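You operate a simulated robot arm through the tools that you are given. There is no shell and no other tool. Be economical: measure what you need, move in short steps, check, and stop when the job is done.

Carry out the task below with a simulated two-armed robot. There is one attempt and no reset: what you move stays moved.

Task
Bend the thin tube to 90 degrees on the blue hand bender.
Fine: clamp first; hold the bender while you clamp, bend and unclamp; leave the lever back and the clamp loose.
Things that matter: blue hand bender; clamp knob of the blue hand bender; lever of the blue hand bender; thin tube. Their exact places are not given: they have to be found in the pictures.

Only the result counts: the job must be done as asked and must still hold three seconds after the hand-in. Knocking over, shifting, dropping, spilling or breaking anything else fails it.

Robot
Two 7-joint arms with two-finger parallel grippers on one trunk, on a base that drives. Base frame: it is fixed to the floor where the robot stands at the start and does not move with it; the origin is under the middle of the robot, x ahead of it, y to its left, z up. Lengths are in cm, angles in degrees, forces in N, time in s.
The left shoulder is at the start at [6, 14.3, 99.1], the right one opposite. With the tool pointing down near the work surface each hand reaches from about 32 to 74 cm from the robot's upright axis, wherever it stands, measured 20 degrees to its own side. Places, roughly: clamp knob of the blue hand bender [60, -20, 90]; lever of the blue hand bender [50, -30, 90]; thin tube [60, -40, 90]. Payload 1.57 kg a hand.
Tool frame (each hand has its own): the origin (TCP) lies between the finger pads and is the grasp point; the fingertips stand 3 cm ahead of it; z points along the fingers, y is the line along which they close. The gripper opens to 11 cm. The fingers are 2.4 cm wide and 1.2 cm thick; the gripper's body (4.8 by 11.2 cm) begins 7.8 cm behind the TCP.
Orientation is told as [roll, pitch, yaw] about the base's x, y, z axes, in that order, counted from this pose: with the fingers straight down and closing along the base's y, the tool's x points along the base's -x, its y along +y and its z along -z.

Tools
- The arms move only by the tool drive_tool. It takes "left_rows", "right_rows" or both (then of equal length, played together; a hand with none holds still); each is a list of rows, each an object (a shift or turn left out is 0, a gripper value left out holds the last) with "delta_pos": the shift along the tool's x, y, z in cm, a list of three; "dr": the turn, a rotation vector about the tool's x, y, z in degrees, a list of three. In form: [{"delta_pos": [x, y, z], "dr": [rx, ry, rz]}, ...]. A call has 1 to 12 rows; each row is the pose to reach, as a shift and turn from the pose commanded when the call began, along the tool's axes at that moment. "left_fingers" and "right_fingers" are, for a hand that has rows, the finger opening in cm, from 0 to 11, set as the call begins (left out, the last holds). Rows are played at 5 a second. More than 5 cm and 8.6 degrees between two rows, or a gripper value outside its range, and nothing of the call is played. Where a pose cannot be reached the arm comes as near as it can. A force on the tool above 40 N (or 10 N above the force at the start of the call, whichever is more), or a blocked arm, ends the call early, and 0.2 s more pass. Each finger travels about 4.5 cm/s and halts on what it meets, pressing with about 32 N; the grip force reading is that of the motor and also rises with nothing between the fingers. The clock runs only during rows and for 0.2 s after the last one: add rows that repeat a pose to give the fingers time. The reply holds the time, the measured pose of the TCP, the force on the tool along the base axes, the opening and the grip force, in the units named above and with some noise, with the torque about the TCP (base axes, N m) and any sound that the robot's microphone picked up.
- Cameras (640 x 400 px; columns grow to the right, rows downward): "scene" is now at [4.11, -2.63, 160.06]; the picture's right is [-0.32, -0.95, 0.00], its down [-0.73, 0.24, -0.64] and it looks along [0.61, -0.20, -0.76] (base axes); focal length 296 px, centre (320, 200). "left" rides on the left gripper at [7, -1.6, -14.1] in its tool frame; the picture's right is [0.23, 0.97, 0.00], its down [-0.86, 0.20, -0.48] and it looks along [-0.47, 0.11, 0.88] (tool axes); focal length 222 px, centre (320, 200). "right" rides on the right gripper at [7, 1.6, -14.1] in its tool frame; the picture's right is [-0.23, 0.97, 0.00], its down [-0.86, -0.20, -0.48] and it looks along [-0.47, -0.11, 0.88] (tool axes); focal length 222 px, centre (320, 200).
- get_image(camera): a new picture of that camera. The clock stands still meanwhile.
- lift_body(by): slides the trunk up (or, below 0, down) by that many cm; the arms and the scene camera ride with it, the base frame stays. It gives what a move gives, with no picture.
- base_move(legs): drives the robot by 1 to 6 legs, each [ahead, left, turn to the left] in cm, cm and degrees, along the robot's own axes; the way and the turn of a leg run together, so that a leg with both is an arc; at most 150 cm and 180 degrees a leg. The arms and the cameras ride along, it lands a little off, and it stops where it bumps. It gives what a move gives.
- pan_tilt(pan, tilt): turns the head with the scene camera to pan (to the left, within 86 degrees either way) and tilt (down, from -29 to 69), counted from straight ahead of the robot. It gives what a move gives.
- locate(camera, pixels): for up to 12 pixels [column, row] of the newest picture of that camera ("zoom" is the newest enlarged one), the place [x, y, z] in the base frame of the surface seen there, good to about 0.2 cm. The clock stands still meanwhile.
- close_up(camera, box): a new picture of the part [left, top, right, bottom] of that camera's present view, enlarged. The clock stands still meanwhile.
- finish_job(): hands the job in; it is judged then, once.

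Go step by step. Measure first, check grasps and placings, and put right what went wrong. The budget is 80 turns and 62 pictures, counting those below and the enlarged ones. Unless the task says otherwise, let go and move clear before handing in, and close with one line.

The tools are called after "Call:" as a command line: name --argument value ..., lists and objects as JSON in quotes. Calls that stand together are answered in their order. drive_tool: Moves the arms, as the interface text tells. Its arguments: {"type":"object","properties":{"left_rows":{"type":"array","items":{"type":"object","properties":{"delta_pos":{"type":"array","items":{"type":"number"}},"dr":{"type":"array","items":{"type":"number"}}}}},"left_fingers":{"type":"number"},"right_rows":{"type":"array","items":{"type":"object","properties":{"delta_pos":{"type":"array","items":{"type":"number"}},"dr":{"type":"array","items":{"type":"number"}}}}},"right_fingers":{"type":"number"}},"required":[]} The other tools are called the same way: lift_body (by) slides the trunk up or down; base_move (legs) drives the base; pan_tilt (pan, tilt) turns the head that bears the scene camera; get_image (camera) takes a picture; locate (camera, pixels) gives the place of the surface under pixels of a picture; close_up (camera, box) takes an enlarged picture of a part of a camera's view; finish_job () hands the job in.

At the start:

```text
t: 0.0
left_ee_pos: [39.0, 0.41, 118.29]
left_orientation: [0.0, -0.1, 0.0]
left_contact_force: [0.0, -1.0, -0.1]
left_torque: [0.02, -0.04, 0.0]
left_opening: 10.97
left_grip_force: 0.1
right_ee_pos: [32.69, -43.63, 116.57]
right_orientation: [0.0, 0.0, 0.0]
right_contact_force: [0.2, 0.6, -0.9]
right_torque: [0.01, -0.01, -0.02]
right_opening: 10.98
right_grip_force: 0.0
trunk travel left (down, up): [-59.0, 0.0]
robot x, y, heading: [0.08, -0.02, -0.1]
head pan, tilt: [-18.4, 49.9]
```

scene: 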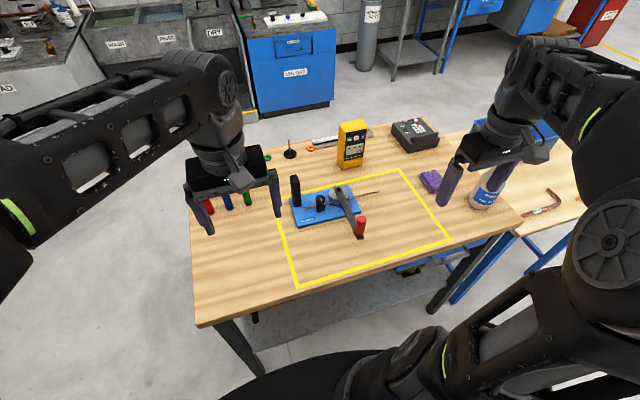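
right: 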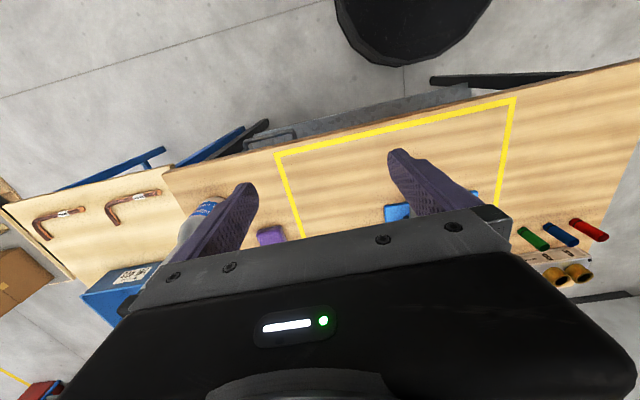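
left: 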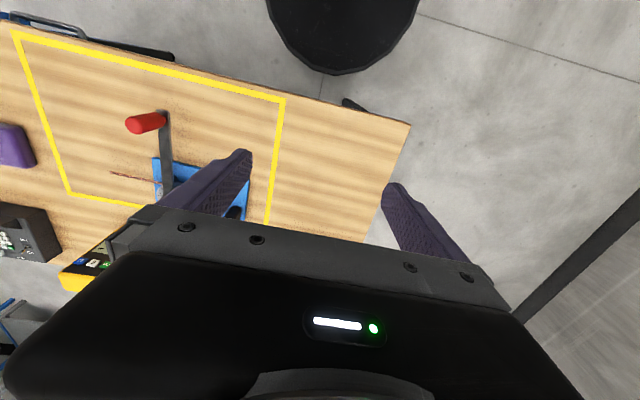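

The blue bender sits around pixels (290-385, 180-240) with a red-tipped lever at (360,226). I'll enlarge that part.

Call:
close_up --camera "scene" --box '[270, 160, 400, 245]'

```text
4.71 times, centred on (335, 202) of scene
```

zoom: 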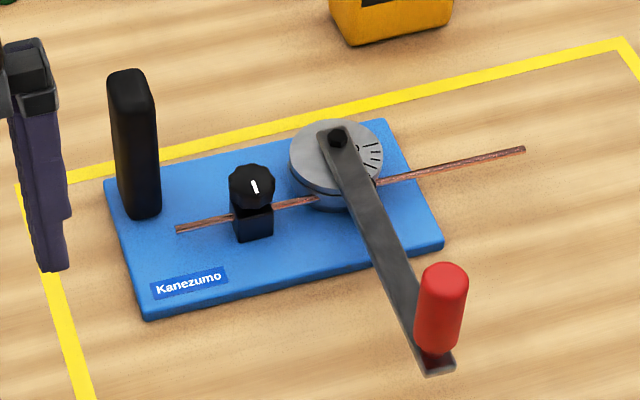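

The zoom shows a black upright post (135,140), a clamp knob (252,187), the die with its scale (337,155), the pivot (337,138), the red handle (442,305) and the tube from (178,230) to (523,149). I'll measure all of these.

Call:
locate --camera "zoom" --pixels '[[130, 76], [140, 205], [252, 180], [253, 225], [337, 136], [443, 272], [437, 335], [180, 230], [523, 149], [146, 316], [440, 248], [383, 122]]'

Call:
locate --camera "zoom" --pixels '[[106, 182], [370, 240], [432, 367], [378, 155], [360, 175], [310, 165], [300, 202], [385, 182], [450, 166], [254, 186], [270, 185], [235, 185]]'

```text
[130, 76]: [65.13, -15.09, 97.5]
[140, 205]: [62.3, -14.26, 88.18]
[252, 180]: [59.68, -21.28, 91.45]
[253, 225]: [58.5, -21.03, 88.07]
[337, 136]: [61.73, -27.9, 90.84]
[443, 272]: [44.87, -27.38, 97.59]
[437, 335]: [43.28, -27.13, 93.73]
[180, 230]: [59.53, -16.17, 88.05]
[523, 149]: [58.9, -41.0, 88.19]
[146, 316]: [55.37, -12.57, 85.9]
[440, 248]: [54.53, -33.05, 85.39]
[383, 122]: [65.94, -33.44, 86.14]
```

```text
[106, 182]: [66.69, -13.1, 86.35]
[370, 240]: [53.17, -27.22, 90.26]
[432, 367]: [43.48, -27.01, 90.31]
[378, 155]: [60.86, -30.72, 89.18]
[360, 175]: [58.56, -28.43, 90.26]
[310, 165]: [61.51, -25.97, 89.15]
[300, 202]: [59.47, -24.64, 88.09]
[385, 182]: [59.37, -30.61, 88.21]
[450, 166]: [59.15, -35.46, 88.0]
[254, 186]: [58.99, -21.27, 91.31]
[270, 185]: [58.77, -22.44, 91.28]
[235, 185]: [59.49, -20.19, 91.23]
```

The lever points toward the robot (-x), so bending sweeps it toward -y, which is to the right. Before deciding where to stand, I'll measure the objects around it and the table's front edge.

Call:
get_image --camera "scene"

Call:
locate --camera "scene" --pixels '[[352, 164], [405, 148], [432, 186], [485, 205], [320, 307], [430, 258], [340, 145], [300, 285], [448, 238], [402, 171], [200, 325], [290, 155]]'

Call:
close_up --camera "scene" --box '[312, 175, 372, 213]'

```text
57 pictures are left
```

scene: 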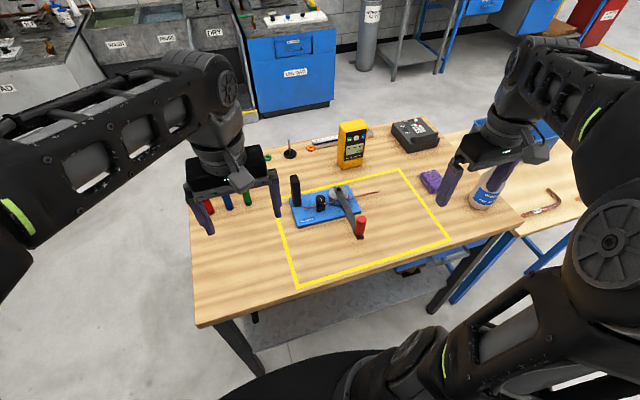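

```text
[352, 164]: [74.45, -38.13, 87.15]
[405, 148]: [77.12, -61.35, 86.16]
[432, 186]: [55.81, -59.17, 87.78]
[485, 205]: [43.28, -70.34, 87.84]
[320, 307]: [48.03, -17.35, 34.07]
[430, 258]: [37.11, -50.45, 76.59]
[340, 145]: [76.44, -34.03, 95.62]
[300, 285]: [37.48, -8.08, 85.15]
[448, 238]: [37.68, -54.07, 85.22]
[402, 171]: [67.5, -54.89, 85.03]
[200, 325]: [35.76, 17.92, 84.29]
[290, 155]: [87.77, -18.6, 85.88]
```

```text
10.53 times, centred on (342, 194) of scene
```

zoom: 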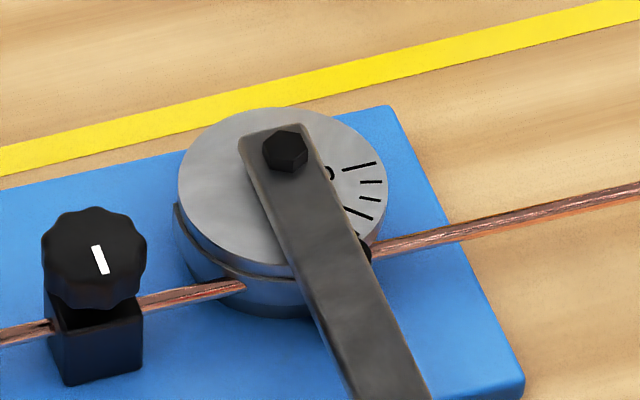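

The table's front edge is at x≈36 and the lever's sweep looks clear of the multimeter (74,-38) and sponge (56,-59). Both hands will reach better if I shift the base right, so I'll do that and turn the head to the bender.

Call:
base_move --legs '[[0, -17, 0]]'

Call:
pan_tilt --pan -8 --tilt 50

Call:
get_image --camera "scene"

Call:
close_up --camera "scene" --box '[280, 160, 400, 235]'

```text
t: 1.5
left_ee_pos: [38.95, -16.56, 118.36]
left_orientation: [0.0, 0.0, 0.0]
left_contact_force: [0.3, -0.4, -0.3]
left_torque: [0.01, -0.02, 0.02]
left_opening: 11.0
left_grip_force: 0.0
right_ee_pos: [32.7, -60.62, 116.66]
right_orientation: [0.1, 0.0, 0.0]
right_contact_force: [0.4, 0.2, 0.3]
right_torque: [0.02, 0.04, 0.01]
right_opening: 11.0
right_grip_force: 0.2
trunk travel left (down, up): [-59.0, 0.0]
robot x, y, heading: [-0.02, -16.86, -0.0]
head pan, tilt: [-18.4, 49.9]
```

```text
t: 2.2
left_ee_pos: [39.01, -16.48, 118.43]
left_orientation: [0.0, 0.0, 0.0]
left_contact_force: [0.0, 0.3, -0.5]
left_torque: [-0.03, -0.01, -0.02]
left_opening: 10.99
left_grip_force: 0.0
right_ee_pos: [32.76, -60.65, 116.67]
right_orientation: [0.0, 0.0, 0.0]
right_contact_force: [0.6, -0.2, 0.1]
right_torque: [0.0, -0.03, 0.0]
right_opening: 10.99
right_grip_force: 0.1
trunk travel left (down, up): [-59.0, 0.0]
robot x, y, heading: [-0.16, -17.11, 0.0]
head pan, tilt: [-8.0, 50.0]
```

```text
55 pictures are left
```

scene: 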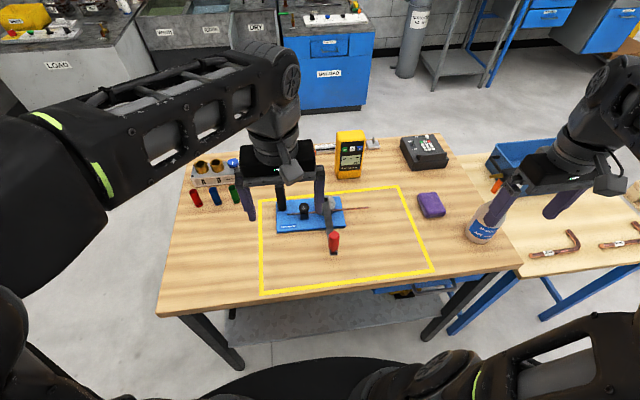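

```text
5.33 times, centred on (340, 198) of scene
```

zoom: 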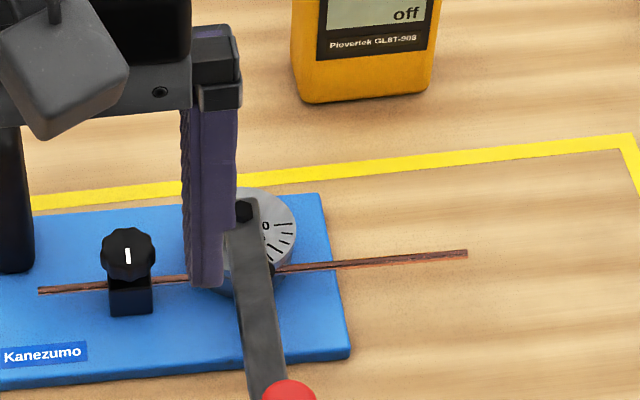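

The base is placed. I'll now bring the left hand to the left of the black post, yawing it 90° so the fingers close along x and can grip the post at a slant from the left.

Call:
drive_tool --left_rows '[{"delta_pos": [-1.4, 1.5, 0.5], "dr": [0, 0, -8.2]}, {"delta_pos": [-2.8, 3, 1], "dr": [0, 0, -16.4]}, {"delta_pos": [-4.2, 4.5, 1.5], "dr": [0, 0, -24.6]}, {"delta_pos": [-5.6, 6, 2], "dr": [0, 0, -32.8]}, {"delta_pos": [-7, 7.5, 2.5], "dr": [0, 0, -41]}, {"delta_pos": [-8.4, 9, 3], "dr": [0, 0, -49.2]}, {"delta_pos": [-9.8, 10.5, 3.5], "dr": [0, 0, -57.4]}, {"delta_pos": [-11.2, 12, 4], "dr": [0, 0, -65.6]}, {"delta_pos": [-12.6, 13.5, 4.5], "dr": [0, 0, -73.8]}, {"delta_pos": [-14, 15, 5], "dr": [0, 0, -82]}, {"delta_pos": [-15, 16.5, 6], "dr": [0, 0, -90]}, {"delta_pos": [-15, 16.5, 6], "dr": [0, 0, -90]}]'

Call:
drive_tool --left_rows '[{"delta_pos": [0, -1.5, 0], "dr": [0, 8, 0]}, {"delta_pos": [0, -3, 0], "dr": [0, 16, 0]}, {"delta_pos": [0, -4.5, 0], "dr": [0, 24, 0]}, {"delta_pos": [0, -6, 0], "dr": [0, 32, 0]}, {"delta_pos": [0, -8, 0], "dr": [0, 40, 0]}, {"delta_pos": [0, -9, 0], "dr": [0, 45, 0]}, {"delta_pos": [0, -9, 0], "dr": [0, 45, 0]}]'

Call:
get_image --camera "left"

Call:
get_image --camera "scene"

```text
t: 4.8
left_ee_pos: [54.01, -0.03, 112.4]
left_orientation: [0.0, 0.0, 90.1]
left_contact_force: [-0.4, 0.9, 0.6]
left_torque: [-0.03, 0.01, -0.02]
left_opening: 11.02
left_grip_force: 0.1
right_ee_pos: [32.79, -60.64, 116.67]
right_orientation: [0.0, 0.0, 0.0]
right_contact_force: [1.1, 0.2, 1.1]
right_torque: [-0.01, 0.0, -0.02]
right_opening: 10.97
right_grip_force: 0.1
trunk travel left (down, up): [-59.0, 0.0]
robot x, y, heading: [-0.1, -17.05, -0.3]
head pan, tilt: [-8.0, 50.0]
```

```text
t: 6.4
left_ee_pos: [60.61, 0.76, 112.55]
left_orientation: [-0.4, 37.2, 90.2]
left_contact_force: [0.3, 0.1, -0.7]
left_torque: [-0.01, 0.03, 0.02]
left_opening: 11.01
left_grip_force: 0.1
left hand out of reach, approached as far as the arm can: row 5, 6, 7
right_ee_pos: [32.73, -60.4, 116.65]
right_orientation: [-0.1, 0.0, -0.1]
right_contact_force: [0.8, 0.1, 0.4]
right_torque: [-0.08, 0.03, -0.01]
right_opening: 11.0
right_grip_force: 0.0
trunk travel left (down, up): [-59.0, 0.0]
robot x, y, heading: [-0.04, -17.03, 0.3]
head pan, tilt: [-8.0, 50.0]
```

```text
53 pictures are left
```

left: 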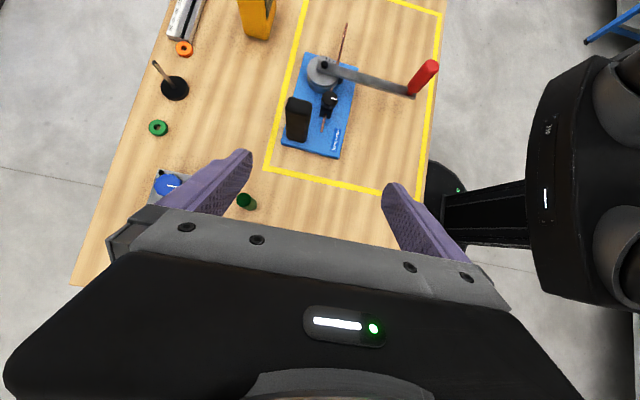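

```text
52 pictures are left
```

scene: 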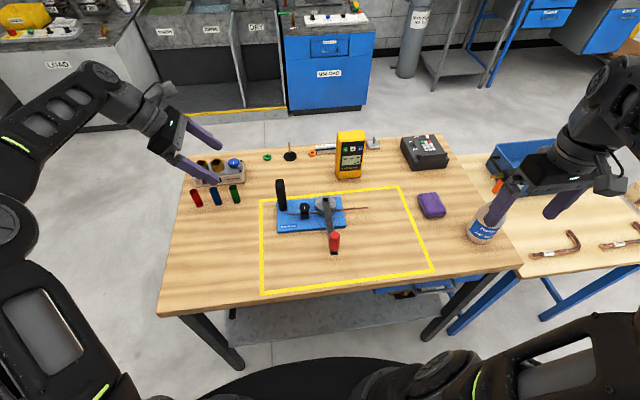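

The left hand is tilted and clear at about (60.6, 0.8, 112.5). The post shows at (297,120) in the left picture, so I'll zoom in to get its size.

Call:
close_up --camera "left" --box '[260, 40, 380, 160]'

```text
3.33 times, centred on (320, 100) of left
```

zoom: 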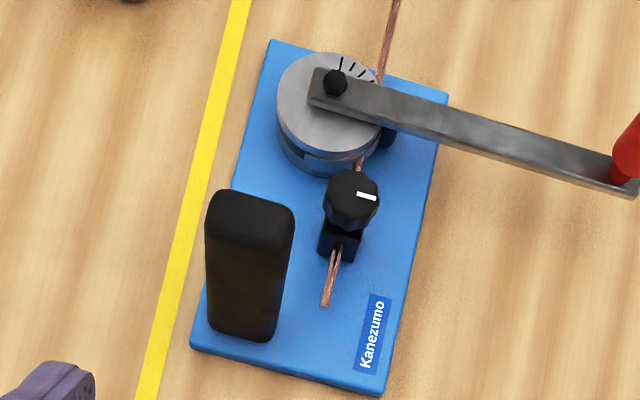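

Call:
locate --camera "zoom" --pixels '[[215, 196], [287, 208], [210, 225], [285, 248], [250, 215], [212, 328], [270, 335], [240, 240], [365, 197], [335, 80], [352, 190], [630, 150]]'

```text
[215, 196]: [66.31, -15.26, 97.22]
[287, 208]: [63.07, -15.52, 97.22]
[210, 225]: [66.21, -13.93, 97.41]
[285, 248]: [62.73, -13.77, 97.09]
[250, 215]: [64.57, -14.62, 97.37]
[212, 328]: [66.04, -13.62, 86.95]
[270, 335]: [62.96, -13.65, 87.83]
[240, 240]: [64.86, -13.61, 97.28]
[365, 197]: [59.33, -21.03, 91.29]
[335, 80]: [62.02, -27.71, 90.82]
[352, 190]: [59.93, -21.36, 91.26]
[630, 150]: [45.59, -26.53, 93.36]
```

The post spans x 62.7–66.3 and y -13.6 to -15.5, with its top at 97.4. I'll move to a pre-grasp point on the finger axis.

Call:
drive_tool --left_rows '[{"delta_pos": [0.3, -0.8, 3], "dr": [0, -2, 0]}, {"delta_pos": [0.6, -1.6, 6], "dr": [0, -4, 0]}, {"delta_pos": [0.9, -2.5, 9], "dr": [0, -5, 0]}, {"delta_pos": [1.2, -3.3, 12], "dr": [0, -5, 0]}, {"delta_pos": [1.4, -3.9, 14], "dr": [0, -5, 0]}, {"delta_pos": [1.4, -3.9, 14], "dr": [0, -5, 0]}]'

Call:
get_image --camera "left"

```text
t: 7.8
left_ee_pos: [64.52, -9.06, 102.35]
left_orientation: [-0.4, 32.1, 90.3]
left_contact_force: [-0.7, -0.4, 0.1]
left_torque: [-0.03, 0.0, -0.04]
left_opening: 11.02
left_grip_force: 0.1
right_ee_pos: [32.74, -60.48, 116.66]
right_orientation: [-0.1, 0.0, 0.0]
right_contact_force: [0.1, -0.9, -0.6]
right_torque: [0.02, 0.01, 0.02]
right_opening: 11.01
right_grip_force: 0.0
trunk travel left (down, up): [-59.0, 0.0]
robot x, y, heading: [-0.07, -16.95, 0.0]
head pan, tilt: [-8.0, 50.0]
```

```text
50 pictures are left
```

left: 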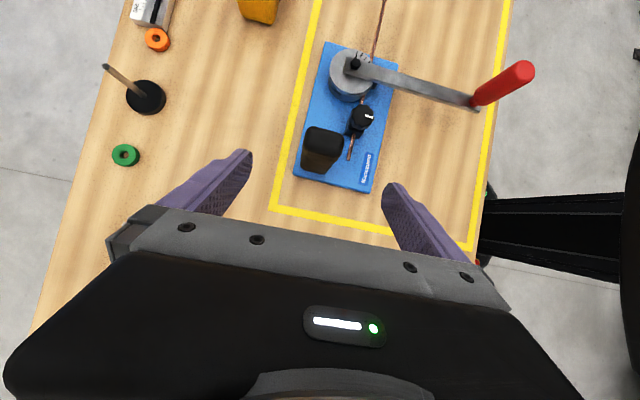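

The pose is as commanded, tilted 32° and centred on the post in x. I'll narrow the fingers, go in, then close.

Call:
drive_tool --left_fingers 6.5 --left_rows '[{"delta_pos": [0, 0, 0], "dr": [0, 4, 0]}, {"delta_pos": [0, 0, 0], "dr": [0, 8, 0]}, {"delta_pos": [0, 0, 0], "dr": [0, 8, 0]}, {"delta_pos": [0.1, 0, 2.5], "dr": [0, 8, 0]}, {"delta_pos": [0.1, 0, 5], "dr": [0, 8, 0]}, {"delta_pos": [0.2, 0, 7.5], "dr": [0, 8, 0]}, {"delta_pos": [0.26, 0, 9.66], "dr": [0, 8, 0]}, {"delta_pos": [0.26, 0, 9.66], "dr": [0, 8, 0]}]'

Call:
get_image --camera "left"

```text
t: 9.6
left_ee_pos: [64.62, -14.27, 94.39]
left_orientation: [-0.3, 40.0, 90.4]
left_contact_force: [-0.2, -0.7, 0.0]
left_torque: [0.0, 0.0, 0.02]
left_opening: 6.49
left_grip_force: 0.0
right_ee_pos: [32.64, -60.65, 116.72]
right_orientation: [0.1, 0.0, 0.0]
right_contact_force: [-0.1, 0.0, -0.9]
right_torque: [0.0, 0.0, 0.02]
right_opening: 10.99
right_grip_force: 0.1
trunk travel left (down, up): [-59.0, 0.0]
robot x, y, heading: [0.04, -16.79, -0.4]
head pan, tilt: [-8.0, 50.0]
```

```text
49 pictures are left
```

left: 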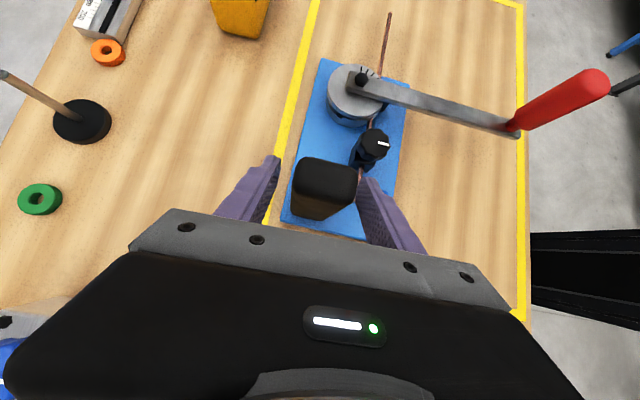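

The post sits between the fingers, so I'll close the left gripper on it.

Call:
drive_tool --left_fingers 0 --left_rows '[{"delta_pos": [0, 0, 0]}, {"delta_pos": [0, 0, 0]}, {"delta_pos": [0, 0, 0]}, {"delta_pos": [0, 0, 0]}, {"delta_pos": [0, 0, 0]}, {"delta_pos": [0, 0, 0]}]'

Call:
close_up --camera "scene" --box '[260, 160, 380, 235]'

```text
t: 11.0
left_ee_pos: [64.58, -14.38, 94.38]
left_orientation: [-0.4, 39.9, 90.2]
left_contact_force: [1.1, 0.3, 2.5]
left_torque: [0.07, 0.84, -0.68]
left_opening: 4.09
left_grip_force: 31.7
right_ee_pos: [32.68, -60.59, 116.66]
right_orientation: [0.0, -0.1, 0.0]
right_contact_force: [-0.5, -0.3, 0.0]
right_torque: [0.0, 0.01, -0.03]
right_opening: 11.01
right_grip_force: 0.1
trunk travel left (down, up): [-59.0, 0.0]
robot x, y, heading: [0.13, -17.0, 0.0]
head pan, tilt: [-8.0, 50.0]
```

```text
5.33 times, centred on (320, 198) of scene
```

zoom: 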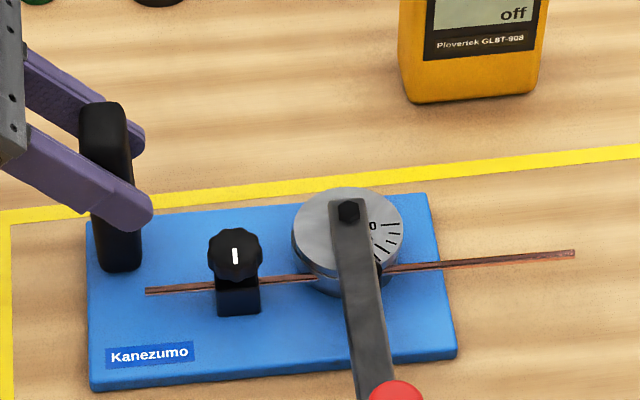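

The post is held (opening 4.09, 31.7 N). Next I'll bring the right hand over the knob at about (59.3, -21.3, top 91.3), yawed +80° so it can turn clockwise.

Call:
drive_tool --right_fingers 5 --right_rows '[{"delta_pos": [-2.4, 3.57, 0.7], "dr": [0, 0, -7.3]}, {"delta_pos": [-4.8, 7.14, 1.4], "dr": [0, 0, -14.6]}, {"delta_pos": [-7.2, 10.7, 2.1], "dr": [0, 0, -21.9]}, {"delta_pos": [-9.6, 14.3, 2.8], "dr": [0, 0, -29.2]}, {"delta_pos": [-12, 17.9, 3.5], "dr": [0, 0, -36.5]}, {"delta_pos": [-14.5, 21.4, 4.2], "dr": [0, 0, -43.8]}, {"delta_pos": [-17, 25, 4.9], "dr": [0, 0, -51.1]}, {"delta_pos": [-19.4, 28.6, 5.6], "dr": [0, 0, -58.4]}, {"delta_pos": [-21.8, 32.1, 6.3], "dr": [0, 0, -65.7]}, {"delta_pos": [-24.2, 35.7, 7], "dr": [0, 0, -73]}, {"delta_pos": [-26.6, 39.2, 7.7], "dr": [0, 0, -80]}, {"delta_pos": [-26.6, 39.2, 7.7], "dr": [0, 0, -80]}]'

Call:
get_image --camera "right"

```text
t: 13.6
left_ee_pos: [64.56, -14.38, 94.34]
left_orientation: [-0.5, 39.9, 90.4]
left_contact_force: [-1.5, 1.6, 3.4]
left_torque: [0.39, 1.22, -0.49]
left_opening: 4.07
left_grip_force: 32.2
right_ee_pos: [59.38, -21.26, 109.05]
right_orientation: [0.0, -0.1, 80.1]
right_contact_force: [0.1, -0.2, 0.2]
right_torque: [-0.01, -0.02, 0.0]
right_opening: 5.03
right_grip_force: 0.0
trunk travel left (down, up): [-59.0, 0.0]
robot x, y, heading: [0.04, -16.92, -0.1]
head pan, tilt: [-8.0, 50.0]
```

```text
47 pictures are left
```

right: 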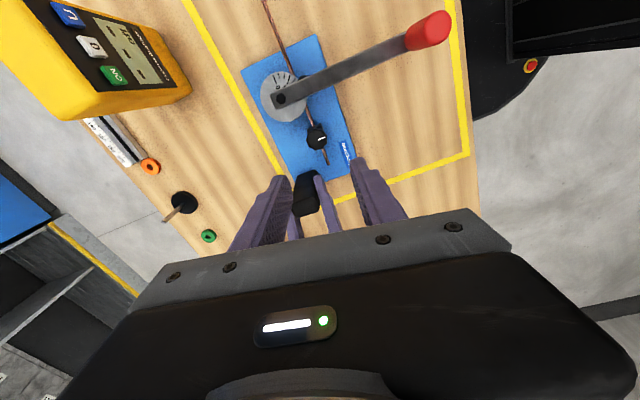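

The hand is well placed above, with the knob at (317,137). I'll zoom in for its exact centre and the die's scale.

Call:
close_up --camera "right" --box '[240, 60, 360, 160]'

```text
4.00 times, centred on (300, 110) of right
```

zoom: 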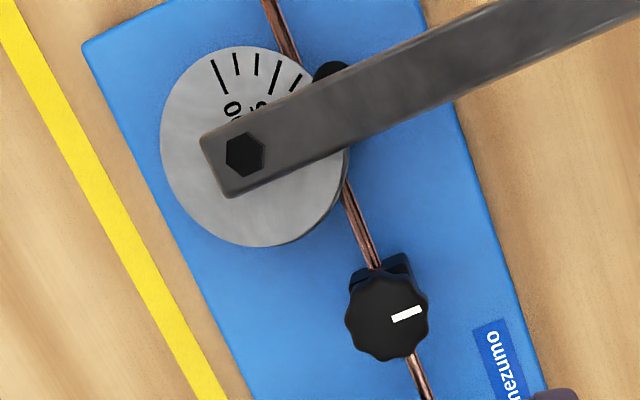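

The scale reads clearly: 90 points along -y, 45 is midway, and the lever now sits at 0. I'll locate the knob precisely.

Call:
locate --camera "zoom" --pixels '[[388, 312], [352, 318], [425, 310], [383, 280], [393, 348], [244, 154], [258, 22], [330, 72], [425, 385], [405, 285]]'

```text
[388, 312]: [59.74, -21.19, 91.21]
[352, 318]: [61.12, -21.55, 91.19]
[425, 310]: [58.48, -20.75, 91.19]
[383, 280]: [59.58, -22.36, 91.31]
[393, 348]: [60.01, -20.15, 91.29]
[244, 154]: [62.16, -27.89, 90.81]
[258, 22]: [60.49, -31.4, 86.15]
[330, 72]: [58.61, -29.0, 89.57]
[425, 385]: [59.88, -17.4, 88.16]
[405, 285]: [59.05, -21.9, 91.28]
```

Knob centre is (59.75, -21.2) with a diameter of about 2.6. I'll go down over it with the fingers open to 5 cm and look before closing.

Call:
drive_tool --right_rows '[{"delta_pos": [-0.1, -0.3, 4]}, {"delta_pos": [-0.1, -0.3, 8]}, {"delta_pos": [-0.1, -0.3, 12]}, {"delta_pos": [-0.1, -0.3, 14]}, {"delta_pos": [-0.1, -0.3, 16.1]}, {"delta_pos": [-0.1, -0.3, 16.1]}]'

Call:
close_up --camera "scene" --box '[240, 130, 400, 230]'

Call:
get_image --camera "right"

```text
t: 15.0
left_ee_pos: [64.53, -14.19, 94.45]
left_orientation: [-0.4, 40.1, 90.2]
left_contact_force: [-0.6, 5.1, 3.5]
left_torque: [0.52, 1.21, -0.91]
left_opening: 4.09
left_grip_force: 31.7
right_ee_pos: [59.55, -21.35, 92.88]
right_orientation: [0.0, 0.1, 80.1]
right_contact_force: [-0.3, -0.4, -0.5]
right_torque: [-0.03, 0.01, -0.01]
right_opening: 5.0
right_grip_force: 0.0
trunk travel left (down, up): [-59.0, 0.0]
robot x, y, heading: [-0.15, -17.04, 0.1]
head pan, tilt: [-8.0, 50.0]
```

```text
4.00 times, centred on (320, 180) of scene
```

zoom: 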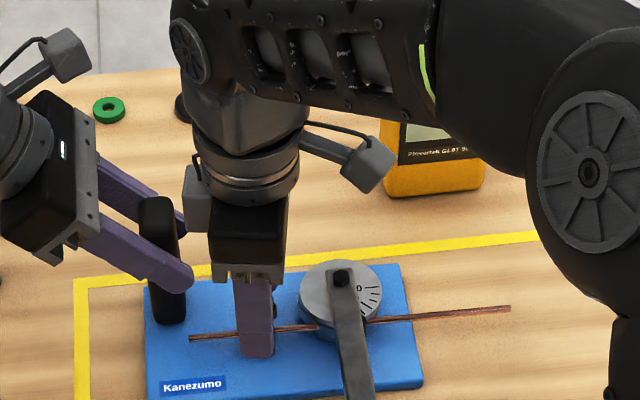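

```text
44 pictures are left
```

right: 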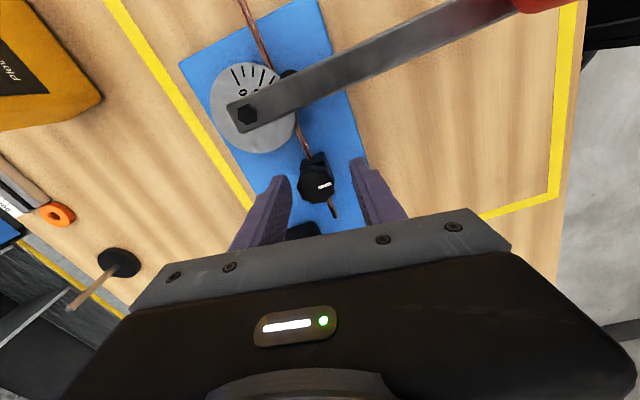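

The knob lies between the fingers, so I'll close the right gripper on it.

Call:
drive_tool --right_fingers 0 --right_rows '[{"delta_pos": [-0.1, -0.15, 0]}, {"delta_pos": [-0.1, -0.15, 0]}, {"delta_pos": [-0.1, -0.15, 0]}, {"delta_pos": [-0.1, -0.15, 0]}, {"delta_pos": [-0.1, -0.15, 0]}]'

```text
t: 16.2
left_ee_pos: [64.44, -14.29, 94.35]
left_orientation: [-0.2, 40.1, 90.2]
left_contact_force: [-13.6, 9.6, 9.6]
left_torque: [0.32, 0.92, -1.09]
left_opening: 4.06
left_grip_force: 31.8
right_ee_pos: [59.88, -21.41, 92.89]
right_orientation: [-0.3, -0.1, 79.9]
right_contact_force: [20.3, -5.5, -0.1]
right_torque: [0.13, -0.45, -0.16]
right_opening: 3.05
right_grip_force: 32.5
trunk travel left (down, up): [-59.0, 0.0]
robot x, y, heading: [0.23, -17.27, 0.0]
head pan, tilt: [-8.0, 50.0]
```

The knob is gripped at 3.05 cm, but there is a 20 N side load along +x, so the grip is slightly off centre. I'll ease +x by 0.25 to relieve it.

Call:
drive_tool --right_rows '[{"delta_pos": [0, -0.15, 0]}, {"delta_pos": [0.05, -0.25, 0]}, {"delta_pos": [0.05, -0.25, 0]}]'

```text
t: 17.0
left_ee_pos: [64.5, -14.48, 94.45]
left_orientation: [-0.4, 40.0, 90.4]
left_contact_force: [-4.5, 4.4, 0.7]
left_torque: [-0.62, 1.54, -0.76]
left_opening: 4.07
left_grip_force: 32.4
right_ee_pos: [60.0, -21.33, 92.86]
right_orientation: [0.0, 0.0, 80.0]
right_contact_force: [4.0, -5.9, 11.6]
right_torque: [-0.7, -0.25, -0.09]
right_opening: 3.04
right_grip_force: 31.8
trunk travel left (down, up): [-59.0, 0.0]
robot x, y, heading: [-0.05, -16.62, -0.3]
head pan, tilt: [-8.0, 50.0]
```

The load is relieved. I'll turn the knob clockwise by 40° and watch the torque.

Call:
drive_tool --right_rows '[{"dr": [0, 0, 8]}, {"dr": [0, 0, 16]}, {"dr": [0, 0, 24]}, {"dr": [0, 0, 32]}, {"dr": [0, 0, 40]}, {"dr": [0, 0, 40]}]'

Call:
close_up --camera "right" --box '[240, 100, 400, 220]'

```text
t: 18.4
left_ee_pos: [64.41, -14.22, 94.5]
left_orientation: [-0.5, 40.0, 90.2]
left_contact_force: [6.7, 3.6, 0.1]
left_torque: [-0.11, 1.11, -0.35]
left_opening: 4.06
left_grip_force: 32.3
right_ee_pos: [59.9, -21.19, 92.95]
right_orientation: [0.1, 0.0, 39.9]
right_contact_force: [-14.0, 1.3, 16.8]
right_torque: [0.32, 0.02, 0.01]
right_opening: 3.07
right_grip_force: 32.5
trunk travel left (down, up): [-59.0, 0.0]
robot x, y, heading: [-0.04, -16.91, -0.2]
head pan, tilt: [-8.0, 50.0]
```

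```text
3.33 times, centred on (320, 160) of right
```

zoom: 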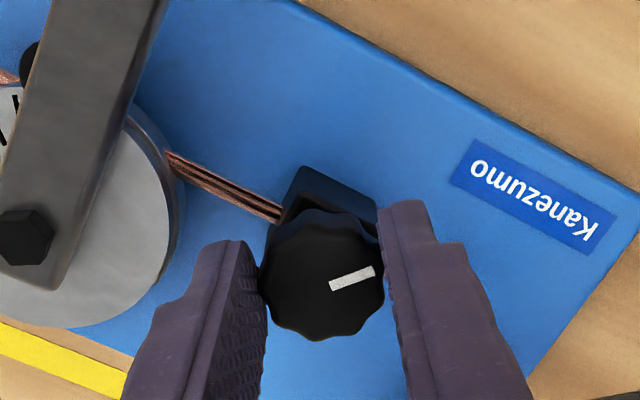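

The knob turned with the gripper and the torque is still low. I'll keep turning clockwise.

Call:
drive_tool --right_rows '[{"delta_pos": [-0.1, 0, 0], "dr": [0, 0, 8]}, {"delta_pos": [-0.1, 0, 0], "dr": [0, 0, 16]}, {"delta_pos": [-0.1, 0, 0], "dr": [0, 0, 24]}, {"delta_pos": [-0.1, 0, 0], "dr": [0, 0, 32]}, {"delta_pos": [-0.1, 0, 0], "dr": [0, 0, 40]}, {"delta_pos": [-0.1, 0, 0], "dr": [0, 0, 48]}, {"delta_pos": [-0.1, 0, 0], "dr": [0, 0, 48]}]'

Call:
close_up --camera "right" --box '[240, 100, 400, 220]'

```text
t: 20.0
left_ee_pos: [64.53, -14.34, 94.36]
left_orientation: [-0.6, 40.1, 90.3]
left_contact_force: [10.4, 2.7, 1.1]
left_torque: [1.04, 0.35, -0.03]
left_opening: 3.99
left_grip_force: 31.6
right_ee_pos: [60.06, -21.2, 92.83]
right_orientation: [0.0, -0.1, -8.1]
right_contact_force: [-9.6, 8.3, 12.7]
right_torque: [0.32, 0.63, 0.0]
right_opening: 3.03
right_grip_force: 31.7
trunk travel left (down, up): [-59.0, 0.0]
robot x, y, heading: [-0.08, -17.27, 0.1]
head pan, tilt: [-8.0, 50.0]
```

```text
3.33 times, centred on (320, 160) of right
```

zoom: 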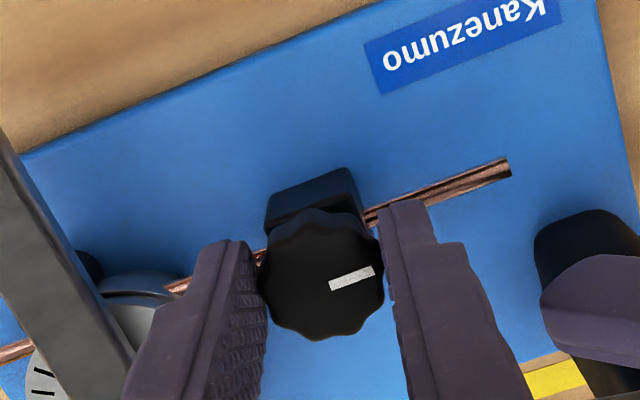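

It is still free and still following after about 88°. I'll carry on clockwise.

Call:
drive_tool --right_rows '[{"delta_pos": [0, 0, 0], "dr": [0, 0, 8]}, {"delta_pos": [0, 0, 0], "dr": [0, 0, 16]}, {"delta_pos": [0, 0, 0], "dr": [0, 0, 24]}, {"delta_pos": [0, 0, 0], "dr": [0, 0, 32]}, {"delta_pos": [0, 0, 0], "dr": [0, 0, 40]}, {"delta_pos": [0, 0, 0], "dr": [0, 0, 48]}, {"delta_pos": [0, 0, 0], "dr": [0, 0, 48]}]'

Call:
close_up --camera "right" --box '[240, 100, 400, 220]'

```text
t: 21.6
left_ee_pos: [64.53, -14.45, 94.44]
left_orientation: [-0.3, 40.2, 90.2]
left_contact_force: [8.1, -8.4, 4.4]
left_torque: [-0.07, 0.43, 0.27]
left_opening: 3.97
left_grip_force: 32.1
right_ee_pos: [60.15, -21.09, 92.84]
right_orientation: [0.2, -0.1, -56.1]
right_contact_force: [-1.4, 15.4, 5.9]
right_torque: [0.74, 0.35, 0.03]
right_opening: 3.07
right_grip_force: 31.9
trunk travel left (down, up): [-59.0, 0.0]
robot x, y, heading: [-0.4, -16.86, 0.2]
head pan, tilt: [-8.0, 50.0]
```

```text
3.33 times, centred on (320, 160) of right
```

zoom: 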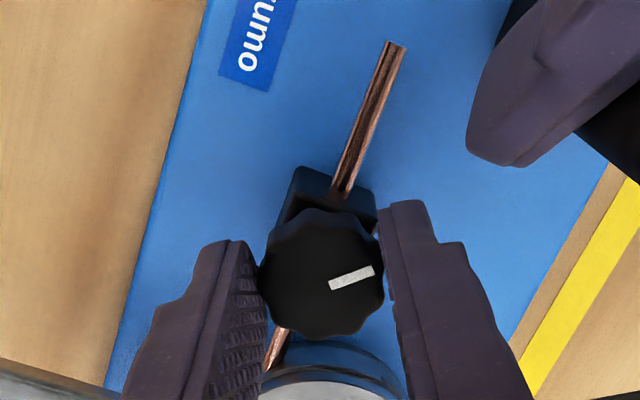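

136° so far and still free. I'll continue, watching the clearance to the left hand.

Call:
drive_tool --right_rows '[{"delta_pos": [0, -0.1, 0], "dr": [0, 0, 8]}, {"delta_pos": [0, -0.1, 0], "dr": [0, 0, 16]}, {"delta_pos": [0, -0.1, 0], "dr": [0, 0, 24]}, {"delta_pos": [0, -0.1, 0], "dr": [0, 0, 32]}, {"delta_pos": [0, -0.1, 0], "dr": [0, 0, 40]}, {"delta_pos": [0, -0.1, 0], "dr": [0, 0, 46]}, {"delta_pos": [0, -0.1, 0], "dr": [0, 0, 46]}]'

Call:
close_up --camera "right" --box '[240, 100, 400, 220]'

```text
t: 23.2
left_ee_pos: [64.52, -14.51, 94.36]
left_orientation: [-0.2, 40.1, 90.2]
left_contact_force: [-12.3, -16.7, 11.4]
left_torque: [-0.17, 1.07, -0.28]
left_opening: 3.99
left_grip_force: 31.7
right_ee_pos: [60.15, -21.25, 92.75]
right_orientation: [0.2, 0.1, -102.0]
right_contact_force: [16.5, 17.7, 0.8]
right_torque: [0.26, -0.19, 0.11]
right_opening: 3.07
right_grip_force: 31.5
trunk travel left (down, up): [-59.0, 0.0]
robot x, y, heading: [-0.27, -17.16, 0.2]
head pan, tilt: [-8.0, 50.0]
```

```text
3.33 times, centred on (320, 160) of right
```

zoom: 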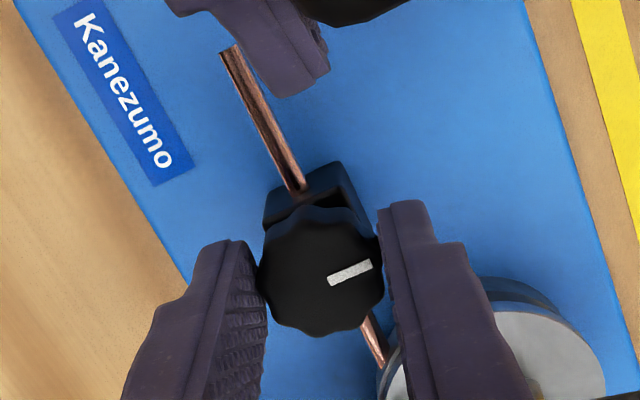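

182° turned and the torque is rising slightly (0.11 N·m), with some side load. I'll re-centre a little and turn on.

Call:
drive_tool --right_rows '[{"delta_pos": [0.15, 0.1, 0], "dr": [0, 0, 0]}, {"delta_pos": [0.15, 0.1, 0], "dr": [0, 0, 8]}, {"delta_pos": [0.15, 0.1, 0], "dr": [0, 0, 16]}, {"delta_pos": [0.15, 0.1, 0], "dr": [0, 0, 24]}, {"delta_pos": [0.15, 0.1, 0], "dr": [0, 0, 32]}, {"delta_pos": [0.15, 0.1, 0], "dr": [0, 0, 32]}]'

Call:
close_up --camera "right" --box '[240, 100, 400, 220]'

```text
t: 24.6
left_ee_pos: [64.53, -14.25, 94.42]
left_orientation: [-0.5, 39.9, 90.3]
left_contact_force: [-2.4, 0.2, 5.4]
left_torque: [0.21, 1.61, -0.3]
left_opening: 3.99
left_grip_force: 32.1
right_ee_pos: [60.1, -21.41, 92.83]
right_orientation: [0.0, -0.1, -134.2]
right_contact_force: [-0.9, -5.0, 0.5]
right_torque: [-0.15, 0.01, 0.47]
right_opening: 3.07
right_grip_force: 32.0
trunk travel left (down, up): [-59.0, 0.0]
robot x, y, heading: [-0.11, -17.12, 0.1]
head pan, tilt: [-8.0, 50.0]
```

```text
3.33 times, centred on (320, 160) of right
```

zoom: 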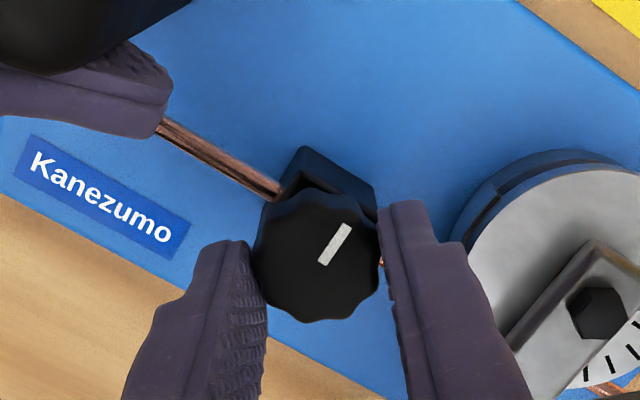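

The knob has stopped: the mark slipped relative to the gripper and the torque reached 0.47 N·m, so the clamp is tight after about 180°. I'll open, lift off and check.

Call:
drive_tool --right_fingers 4.6 --right_rows '[{"delta_pos": [0, 0, 0]}, {"delta_pos": [0, 0, 0]}, {"delta_pos": [0, 0, 0]}, {"delta_pos": [0, 0, -4]}, {"delta_pos": [0, 0, -8]}, {"delta_pos": [0, 0, -12]}, {"delta_pos": [0, 0, -15]}, {"delta_pos": [0, 0, -15]}]'

Call:
close_up --camera "right" --box '[240, 40, 400, 160]'

```text
t: 26.4
left_ee_pos: [64.61, -14.23, 94.36]
left_orientation: [-0.4, 39.9, 90.4]
left_contact_force: [-0.1, 8.3, 4.6]
left_torque: [0.93, 1.13, -0.28]
left_opening: 4.0
left_grip_force: 32.7
right_ee_pos: [60.16, -21.12, 107.8]
right_orientation: [-0.1, -0.1, -134.0]
right_contact_force: [-0.5, 0.5, -0.4]
right_torque: [0.0, -0.01, 0.02]
right_opening: 4.61
right_grip_force: 0.0
trunk travel left (down, up): [-59.0, 0.0]
robot x, y, heading: [0.38, -16.94, 0.0]
head pan, tilt: [-8.0, 50.0]
```

```text
3.33 times, centred on (320, 100) of right
```

zoom: 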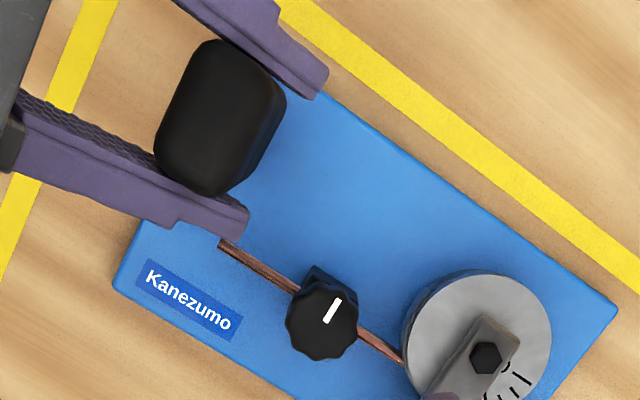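

The mark now points at +x, a clean half turn, so the tube is clamped and the left hand still holds. I'll move the right hand over the red lever handle and unwind the wrist.

Call:
drive_tool --right_rows '[{"delta_pos": [-1.5, -0.7, -1], "dr": [0, 0, -8]}, {"delta_pos": [-3, -1.4, -2], "dr": [0, 0, -16]}, {"delta_pos": [-4.5, -2.1, -3], "dr": [0, 0, -24]}, {"delta_pos": [-6, -2.8, -4], "dr": [0, 0, -32]}, {"delta_pos": [-7.5, -3.5, -4], "dr": [0, 0, -40]}, {"delta_pos": [-9, -4.2, -4], "dr": [0, 0, -48]}, {"delta_pos": [-10.5, -4.9, -4], "dr": [0, 0, -56]}, {"delta_pos": [-12, -5.6, -4], "dr": [0, 0, -64]}, {"delta_pos": [-13.5, -6.3, -4], "dr": [0, 0, -72]}, {"delta_pos": [-15.3, -7.05, -4], "dr": [0, 0, -80]}, {"delta_pos": [-15.3, -7.05, -4], "dr": [0, 0, -88]}, {"delta_pos": [-15.3, -7.05, -4], "dr": [0, 0, -96]}]'

Call:
drive_tool --right_rows '[{"dr": [0, 0, -8]}, {"dr": [0, 0, -16]}, {"dr": [0, 0, -24]}, {"dr": [0, 0, -28]}, {"dr": [0, 0, -28]}]'

Call:
get_image --camera "right"

Call:
get_image --camera "scene"

```text
t: 29.0
left_ee_pos: [64.52, -14.26, 94.46]
left_orientation: [-0.4, 40.1, 90.3]
left_contact_force: [1.7, 5.2, 4.8]
left_torque: [0.24, 1.06, 0.12]
left_opening: 3.99
left_grip_force: 31.8
right_ee_pos: [44.39, -27.29, 111.81]
right_orientation: [0.0, 0.0, -37.9]
right_contact_force: [-0.5, 0.2, -0.7]
right_torque: [0.04, -0.01, 0.03]
right_opening: 4.62
right_grip_force: 0.1
trunk travel left (down, up): [-59.0, 0.0]
robot x, y, heading: [-0.02, -16.8, -0.1]
head pan, tilt: [-8.0, 50.0]
```

```text
t: 30.2
left_ee_pos: [64.63, -14.25, 94.45]
left_orientation: [-0.5, 40.1, 90.2]
left_contact_force: [3.0, 5.1, 5.9]
left_torque: [0.2, 1.08, -0.15]
left_opening: 3.96
left_grip_force: 31.7
right_ee_pos: [44.6, -27.23, 111.79]
right_orientation: [0.0, 0.0, -10.0]
right_contact_force: [0.1, 0.2, 0.0]
right_torque: [0.0, -0.03, 0.01]
right_opening: 4.62
right_grip_force: 0.1
trunk travel left (down, up): [-59.0, 0.0]
robot x, y, heading: [-0.05, -17.19, -0.1]
head pan, tilt: [-8.0, 50.0]
```

```text
37 pictures are left
```

right: 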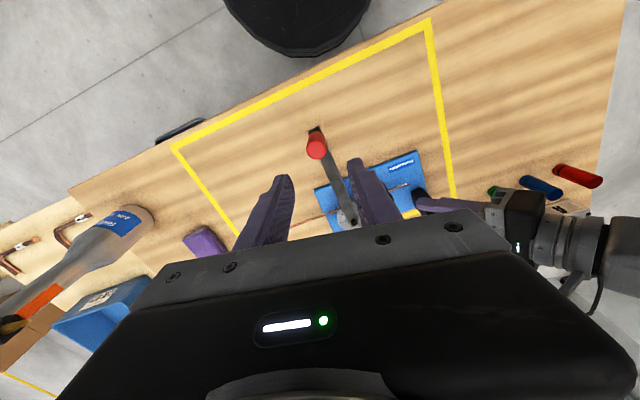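

```text
36 pictures are left
```

scene: 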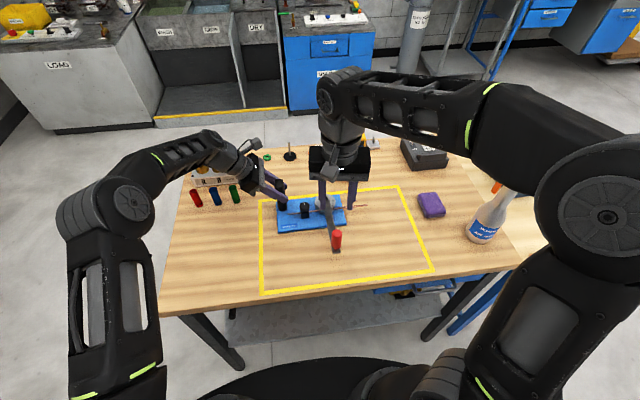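

The handle top is at (316,140) in the right picture. I'll locate it.

Call:
locate --camera "right" --pixels '[[316, 137], [306, 140], [325, 145], [318, 148], [317, 154], [314, 130], [354, 222]]'

Call:
locate --camera "scene" --pixels '[[336, 232], [331, 240], [341, 240], [336, 246]]'

```text
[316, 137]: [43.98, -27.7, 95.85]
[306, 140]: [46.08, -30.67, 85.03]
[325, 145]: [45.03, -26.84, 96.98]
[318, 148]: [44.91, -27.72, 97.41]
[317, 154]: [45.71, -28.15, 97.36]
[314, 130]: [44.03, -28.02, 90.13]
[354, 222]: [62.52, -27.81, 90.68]
```

```text
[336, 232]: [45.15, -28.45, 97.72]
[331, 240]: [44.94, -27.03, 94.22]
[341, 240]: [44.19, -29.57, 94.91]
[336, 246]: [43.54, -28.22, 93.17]
```

The handle is about 2.5 cm across, centred near (45.0, -28.1) with its top at 97.5. I'll lower over it and close.

Call:
drive_tool --right_fingers 6 --right_rows '[{"delta_pos": [-0.55, -0.8, 4]}, {"delta_pos": [-0.55, -0.8, 8]}, {"delta_pos": [-0.55, -0.8, 12]}, {"delta_pos": [-0.55, -0.8, 14.5]}, {"delta_pos": [-0.55, -0.8, 16.8]}, {"delta_pos": [-0.55, -0.8, 16.8]}]'

Call:
get_image --camera "right"

```text
t: 31.6
left_ee_pos: [64.53, -14.28, 94.51]
left_orientation: [-0.4, 40.1, 90.3]
left_contact_force: [2.5, 3.8, 6.8]
left_torque: [0.03, 1.11, -0.07]
left_opening: 4.0
left_grip_force: 31.9
right_ee_pos: [44.89, -28.03, 94.96]
right_orientation: [0.0, 0.1, -9.9]
right_contact_force: [0.5, 0.6, 0.0]
right_torque: [0.02, 0.03, 0.02]
right_opening: 6.0
right_grip_force: 0.0
trunk travel left (down, up): [-59.0, 0.0]
robot x, y, heading: [0.3, -17.11, 0.1]
head pan, tilt: [-8.0, 50.0]
```

```text
35 pictures are left
```

right: 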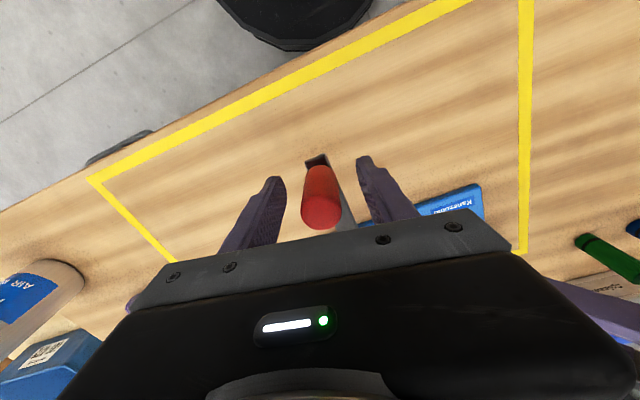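

The handle sits between the fingers, so I'll close on it.

Call:
drive_tool --right_fingers 0 --right_rows '[{"delta_pos": [0, 0, 0]}, {"delta_pos": [0, 0, 0]}, {"delta_pos": [0, 0, 0]}, {"delta_pos": [0, 0, 0]}, {"delta_pos": [0, 0, 0]}, {"delta_pos": [0, 0, 0]}]'

```text
t: 33.0
left_ee_pos: [64.45, -14.31, 94.37]
left_orientation: [-0.3, 40.1, 90.4]
left_contact_force: [2.5, 4.1, 5.9]
left_torque: [-0.38, 1.1, -0.02]
left_opening: 3.99
left_grip_force: 32.1
right_ee_pos: [44.82, -28.03, 95.04]
right_orientation: [0.0, 0.0, -10.0]
right_contact_force: [-0.7, -1.2, -0.2]
right_torque: [0.21, 0.09, 0.03]
right_opening: 2.64
right_grip_force: 32.2
trunk travel left (down, up): [-59.0, 0.0]
robot x, y, heading: [-0.18, -17.18, 0.1]
head pan, tilt: [-8.0, 50.0]
```

The handle is gripped at 2.64 cm with almost no side load. I'll start along an arc about the pivot (62.1, -27.9) with R≈17.25, doing the first 30°.

Call:
drive_tool --right_rows '[{"delta_pos": [-0.407, -1.759, 0], "dr": [0, 0, -6]}, {"delta_pos": [-0.995, -3.467, 0], "dr": [0, 0, -12]}, {"delta_pos": [-1.759, -5.104, 0], "dr": [0, 0, -18]}, {"delta_pos": [-2.689, -6.651, 0], "dr": [0, 0, -24]}, {"delta_pos": [-3.777, -8.094, 0], "dr": [0, 0, -30]}, {"delta_pos": [-3.777, -8.094, 0], "dr": [0, 0, -30]}]'

Call:
close_up --camera "scene" --box '[240, 140, 400, 240]'

```text
t: 34.4
left_ee_pos: [64.59, -14.32, 94.45]
left_orientation: [-0.3, 40.1, 90.3]
left_contact_force: [1.0, 0.9, 7.1]
left_torque: [-0.61, 1.16, 0.05]
left_opening: 3.99
left_grip_force: 32.1
right_ee_pos: [47.19, -36.81, 95.0]
right_orientation: [0.0, 0.0, 20.1]
right_contact_force: [2.6, 2.2, -0.6]
right_torque: [0.1, 0.28, 0.28]
right_opening: 2.63
right_grip_force: 31.8
trunk travel left (down, up): [-59.0, 0.0]
robot x, y, heading: [-0.28, -17.3, -0.3]
head pan, tilt: [-8.0, 50.0]
```

```text
4.00 times, centred on (320, 190) of scene
```

zoom: 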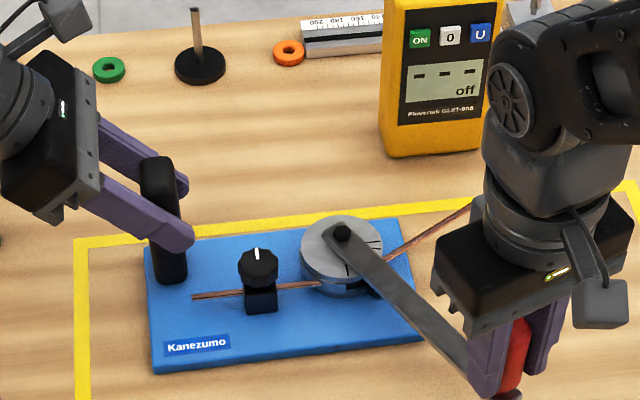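

That works well: the tube is bending and forces are small. The same tool-frame arc applies for the next 30°.

Call:
drive_tool --right_rows '[{"delta_pos": [-0.407, -1.759, 0], "dr": [0, 0, -6]}, {"delta_pos": [-0.995, -3.467, 0], "dr": [0, 0, -12]}, {"delta_pos": [-1.759, -5.104, 0], "dr": [0, 0, -18]}, {"delta_pos": [-2.689, -6.651, 0], "dr": [0, 0, -24]}, {"delta_pos": [-3.777, -8.094, 0], "dr": [0, 0, -30]}, {"delta_pos": [-3.777, -8.094, 0], "dr": [0, 0, -30]}]'

Call:
get_image --camera "scene"

```text
t: 35.8
left_ee_pos: [64.46, -14.35, 94.33]
left_orientation: [-0.4, 40.0, 90.2]
left_contact_force: [1.3, 3.6, 0.3]
left_torque: [-0.66, 0.65, 0.3]
left_opening: 4.01
left_grip_force: 31.5
right_ee_pos: [53.48, -43.35, 95.06]
right_orientation: [0.0, 0.1, 49.9]
right_contact_force: [-5.6, -7.7, 6.3]
right_torque: [-0.34, 0.47, 0.22]
right_opening: 2.62
right_grip_force: 32.0
trunk travel left (down, up): [-59.0, 0.0]
robot x, y, heading: [0.21, -17.05, -0.1]
head pan, tilt: [-8.0, 50.0]
```

```text
33 pictures are left
```

scene: 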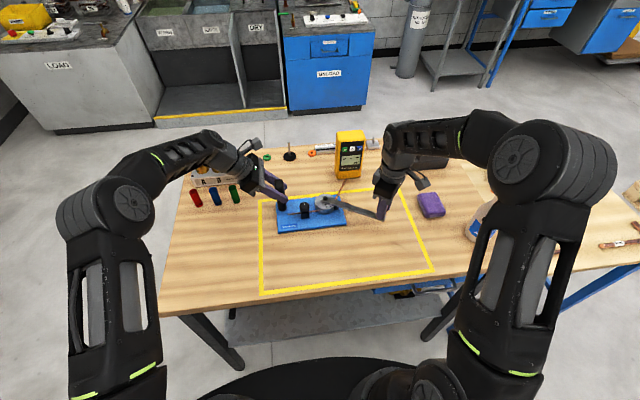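

About 60° now, and the tube tip is clear of the multimeter. I'll go on to 90°.

Call:
drive_tool --right_rows '[{"delta_pos": [-0.407, -1.759, 0], "dr": [0, 0, -6]}, {"delta_pos": [-0.995, -3.467, 0], "dr": [0, 0, -12]}, {"delta_pos": [-1.759, -5.104, 0], "dr": [0, 0, -18]}, {"delta_pos": [-2.689, -6.651, 0], "dr": [0, 0, -24]}, {"delta_pos": [-3.777, -8.094, 0], "dr": [0, 0, -30]}, {"delta_pos": [-3.777, -8.094, 0], "dr": [0, 0, -30]}]'

Call:
close_up --camera "scene" --box '[270, 150, 390, 225]'

```text
t: 37.2
left_ee_pos: [64.47, -14.25, 94.39]
left_orientation: [-0.4, 39.9, 90.3]
left_contact_force: [-0.5, 16.8, 1.9]
left_torque: [-0.29, 0.58, 0.33]
left_opening: 4.01
left_grip_force: 32.1
right_ee_pos: [62.16, -45.56, 95.0]
right_orientation: [-0.1, 0.1, 80.0]
right_contact_force: [-0.5, -19.1, -0.9]
right_torque: [-0.02, 0.24, -0.05]
right_opening: 2.64
right_grip_force: 32.3
trunk travel left (down, up): [-59.0, 0.0]
robot x, y, heading: [-0.19, -16.93, 0.0]
head pan, tilt: [-8.0, 50.0]
```

```text
5.33 times, centred on (330, 188) of scene
```

zoom: 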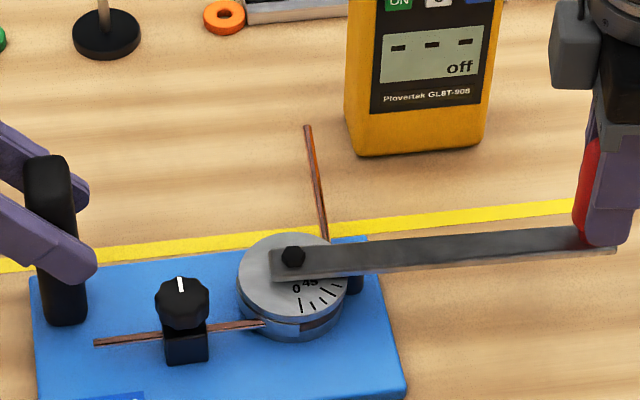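

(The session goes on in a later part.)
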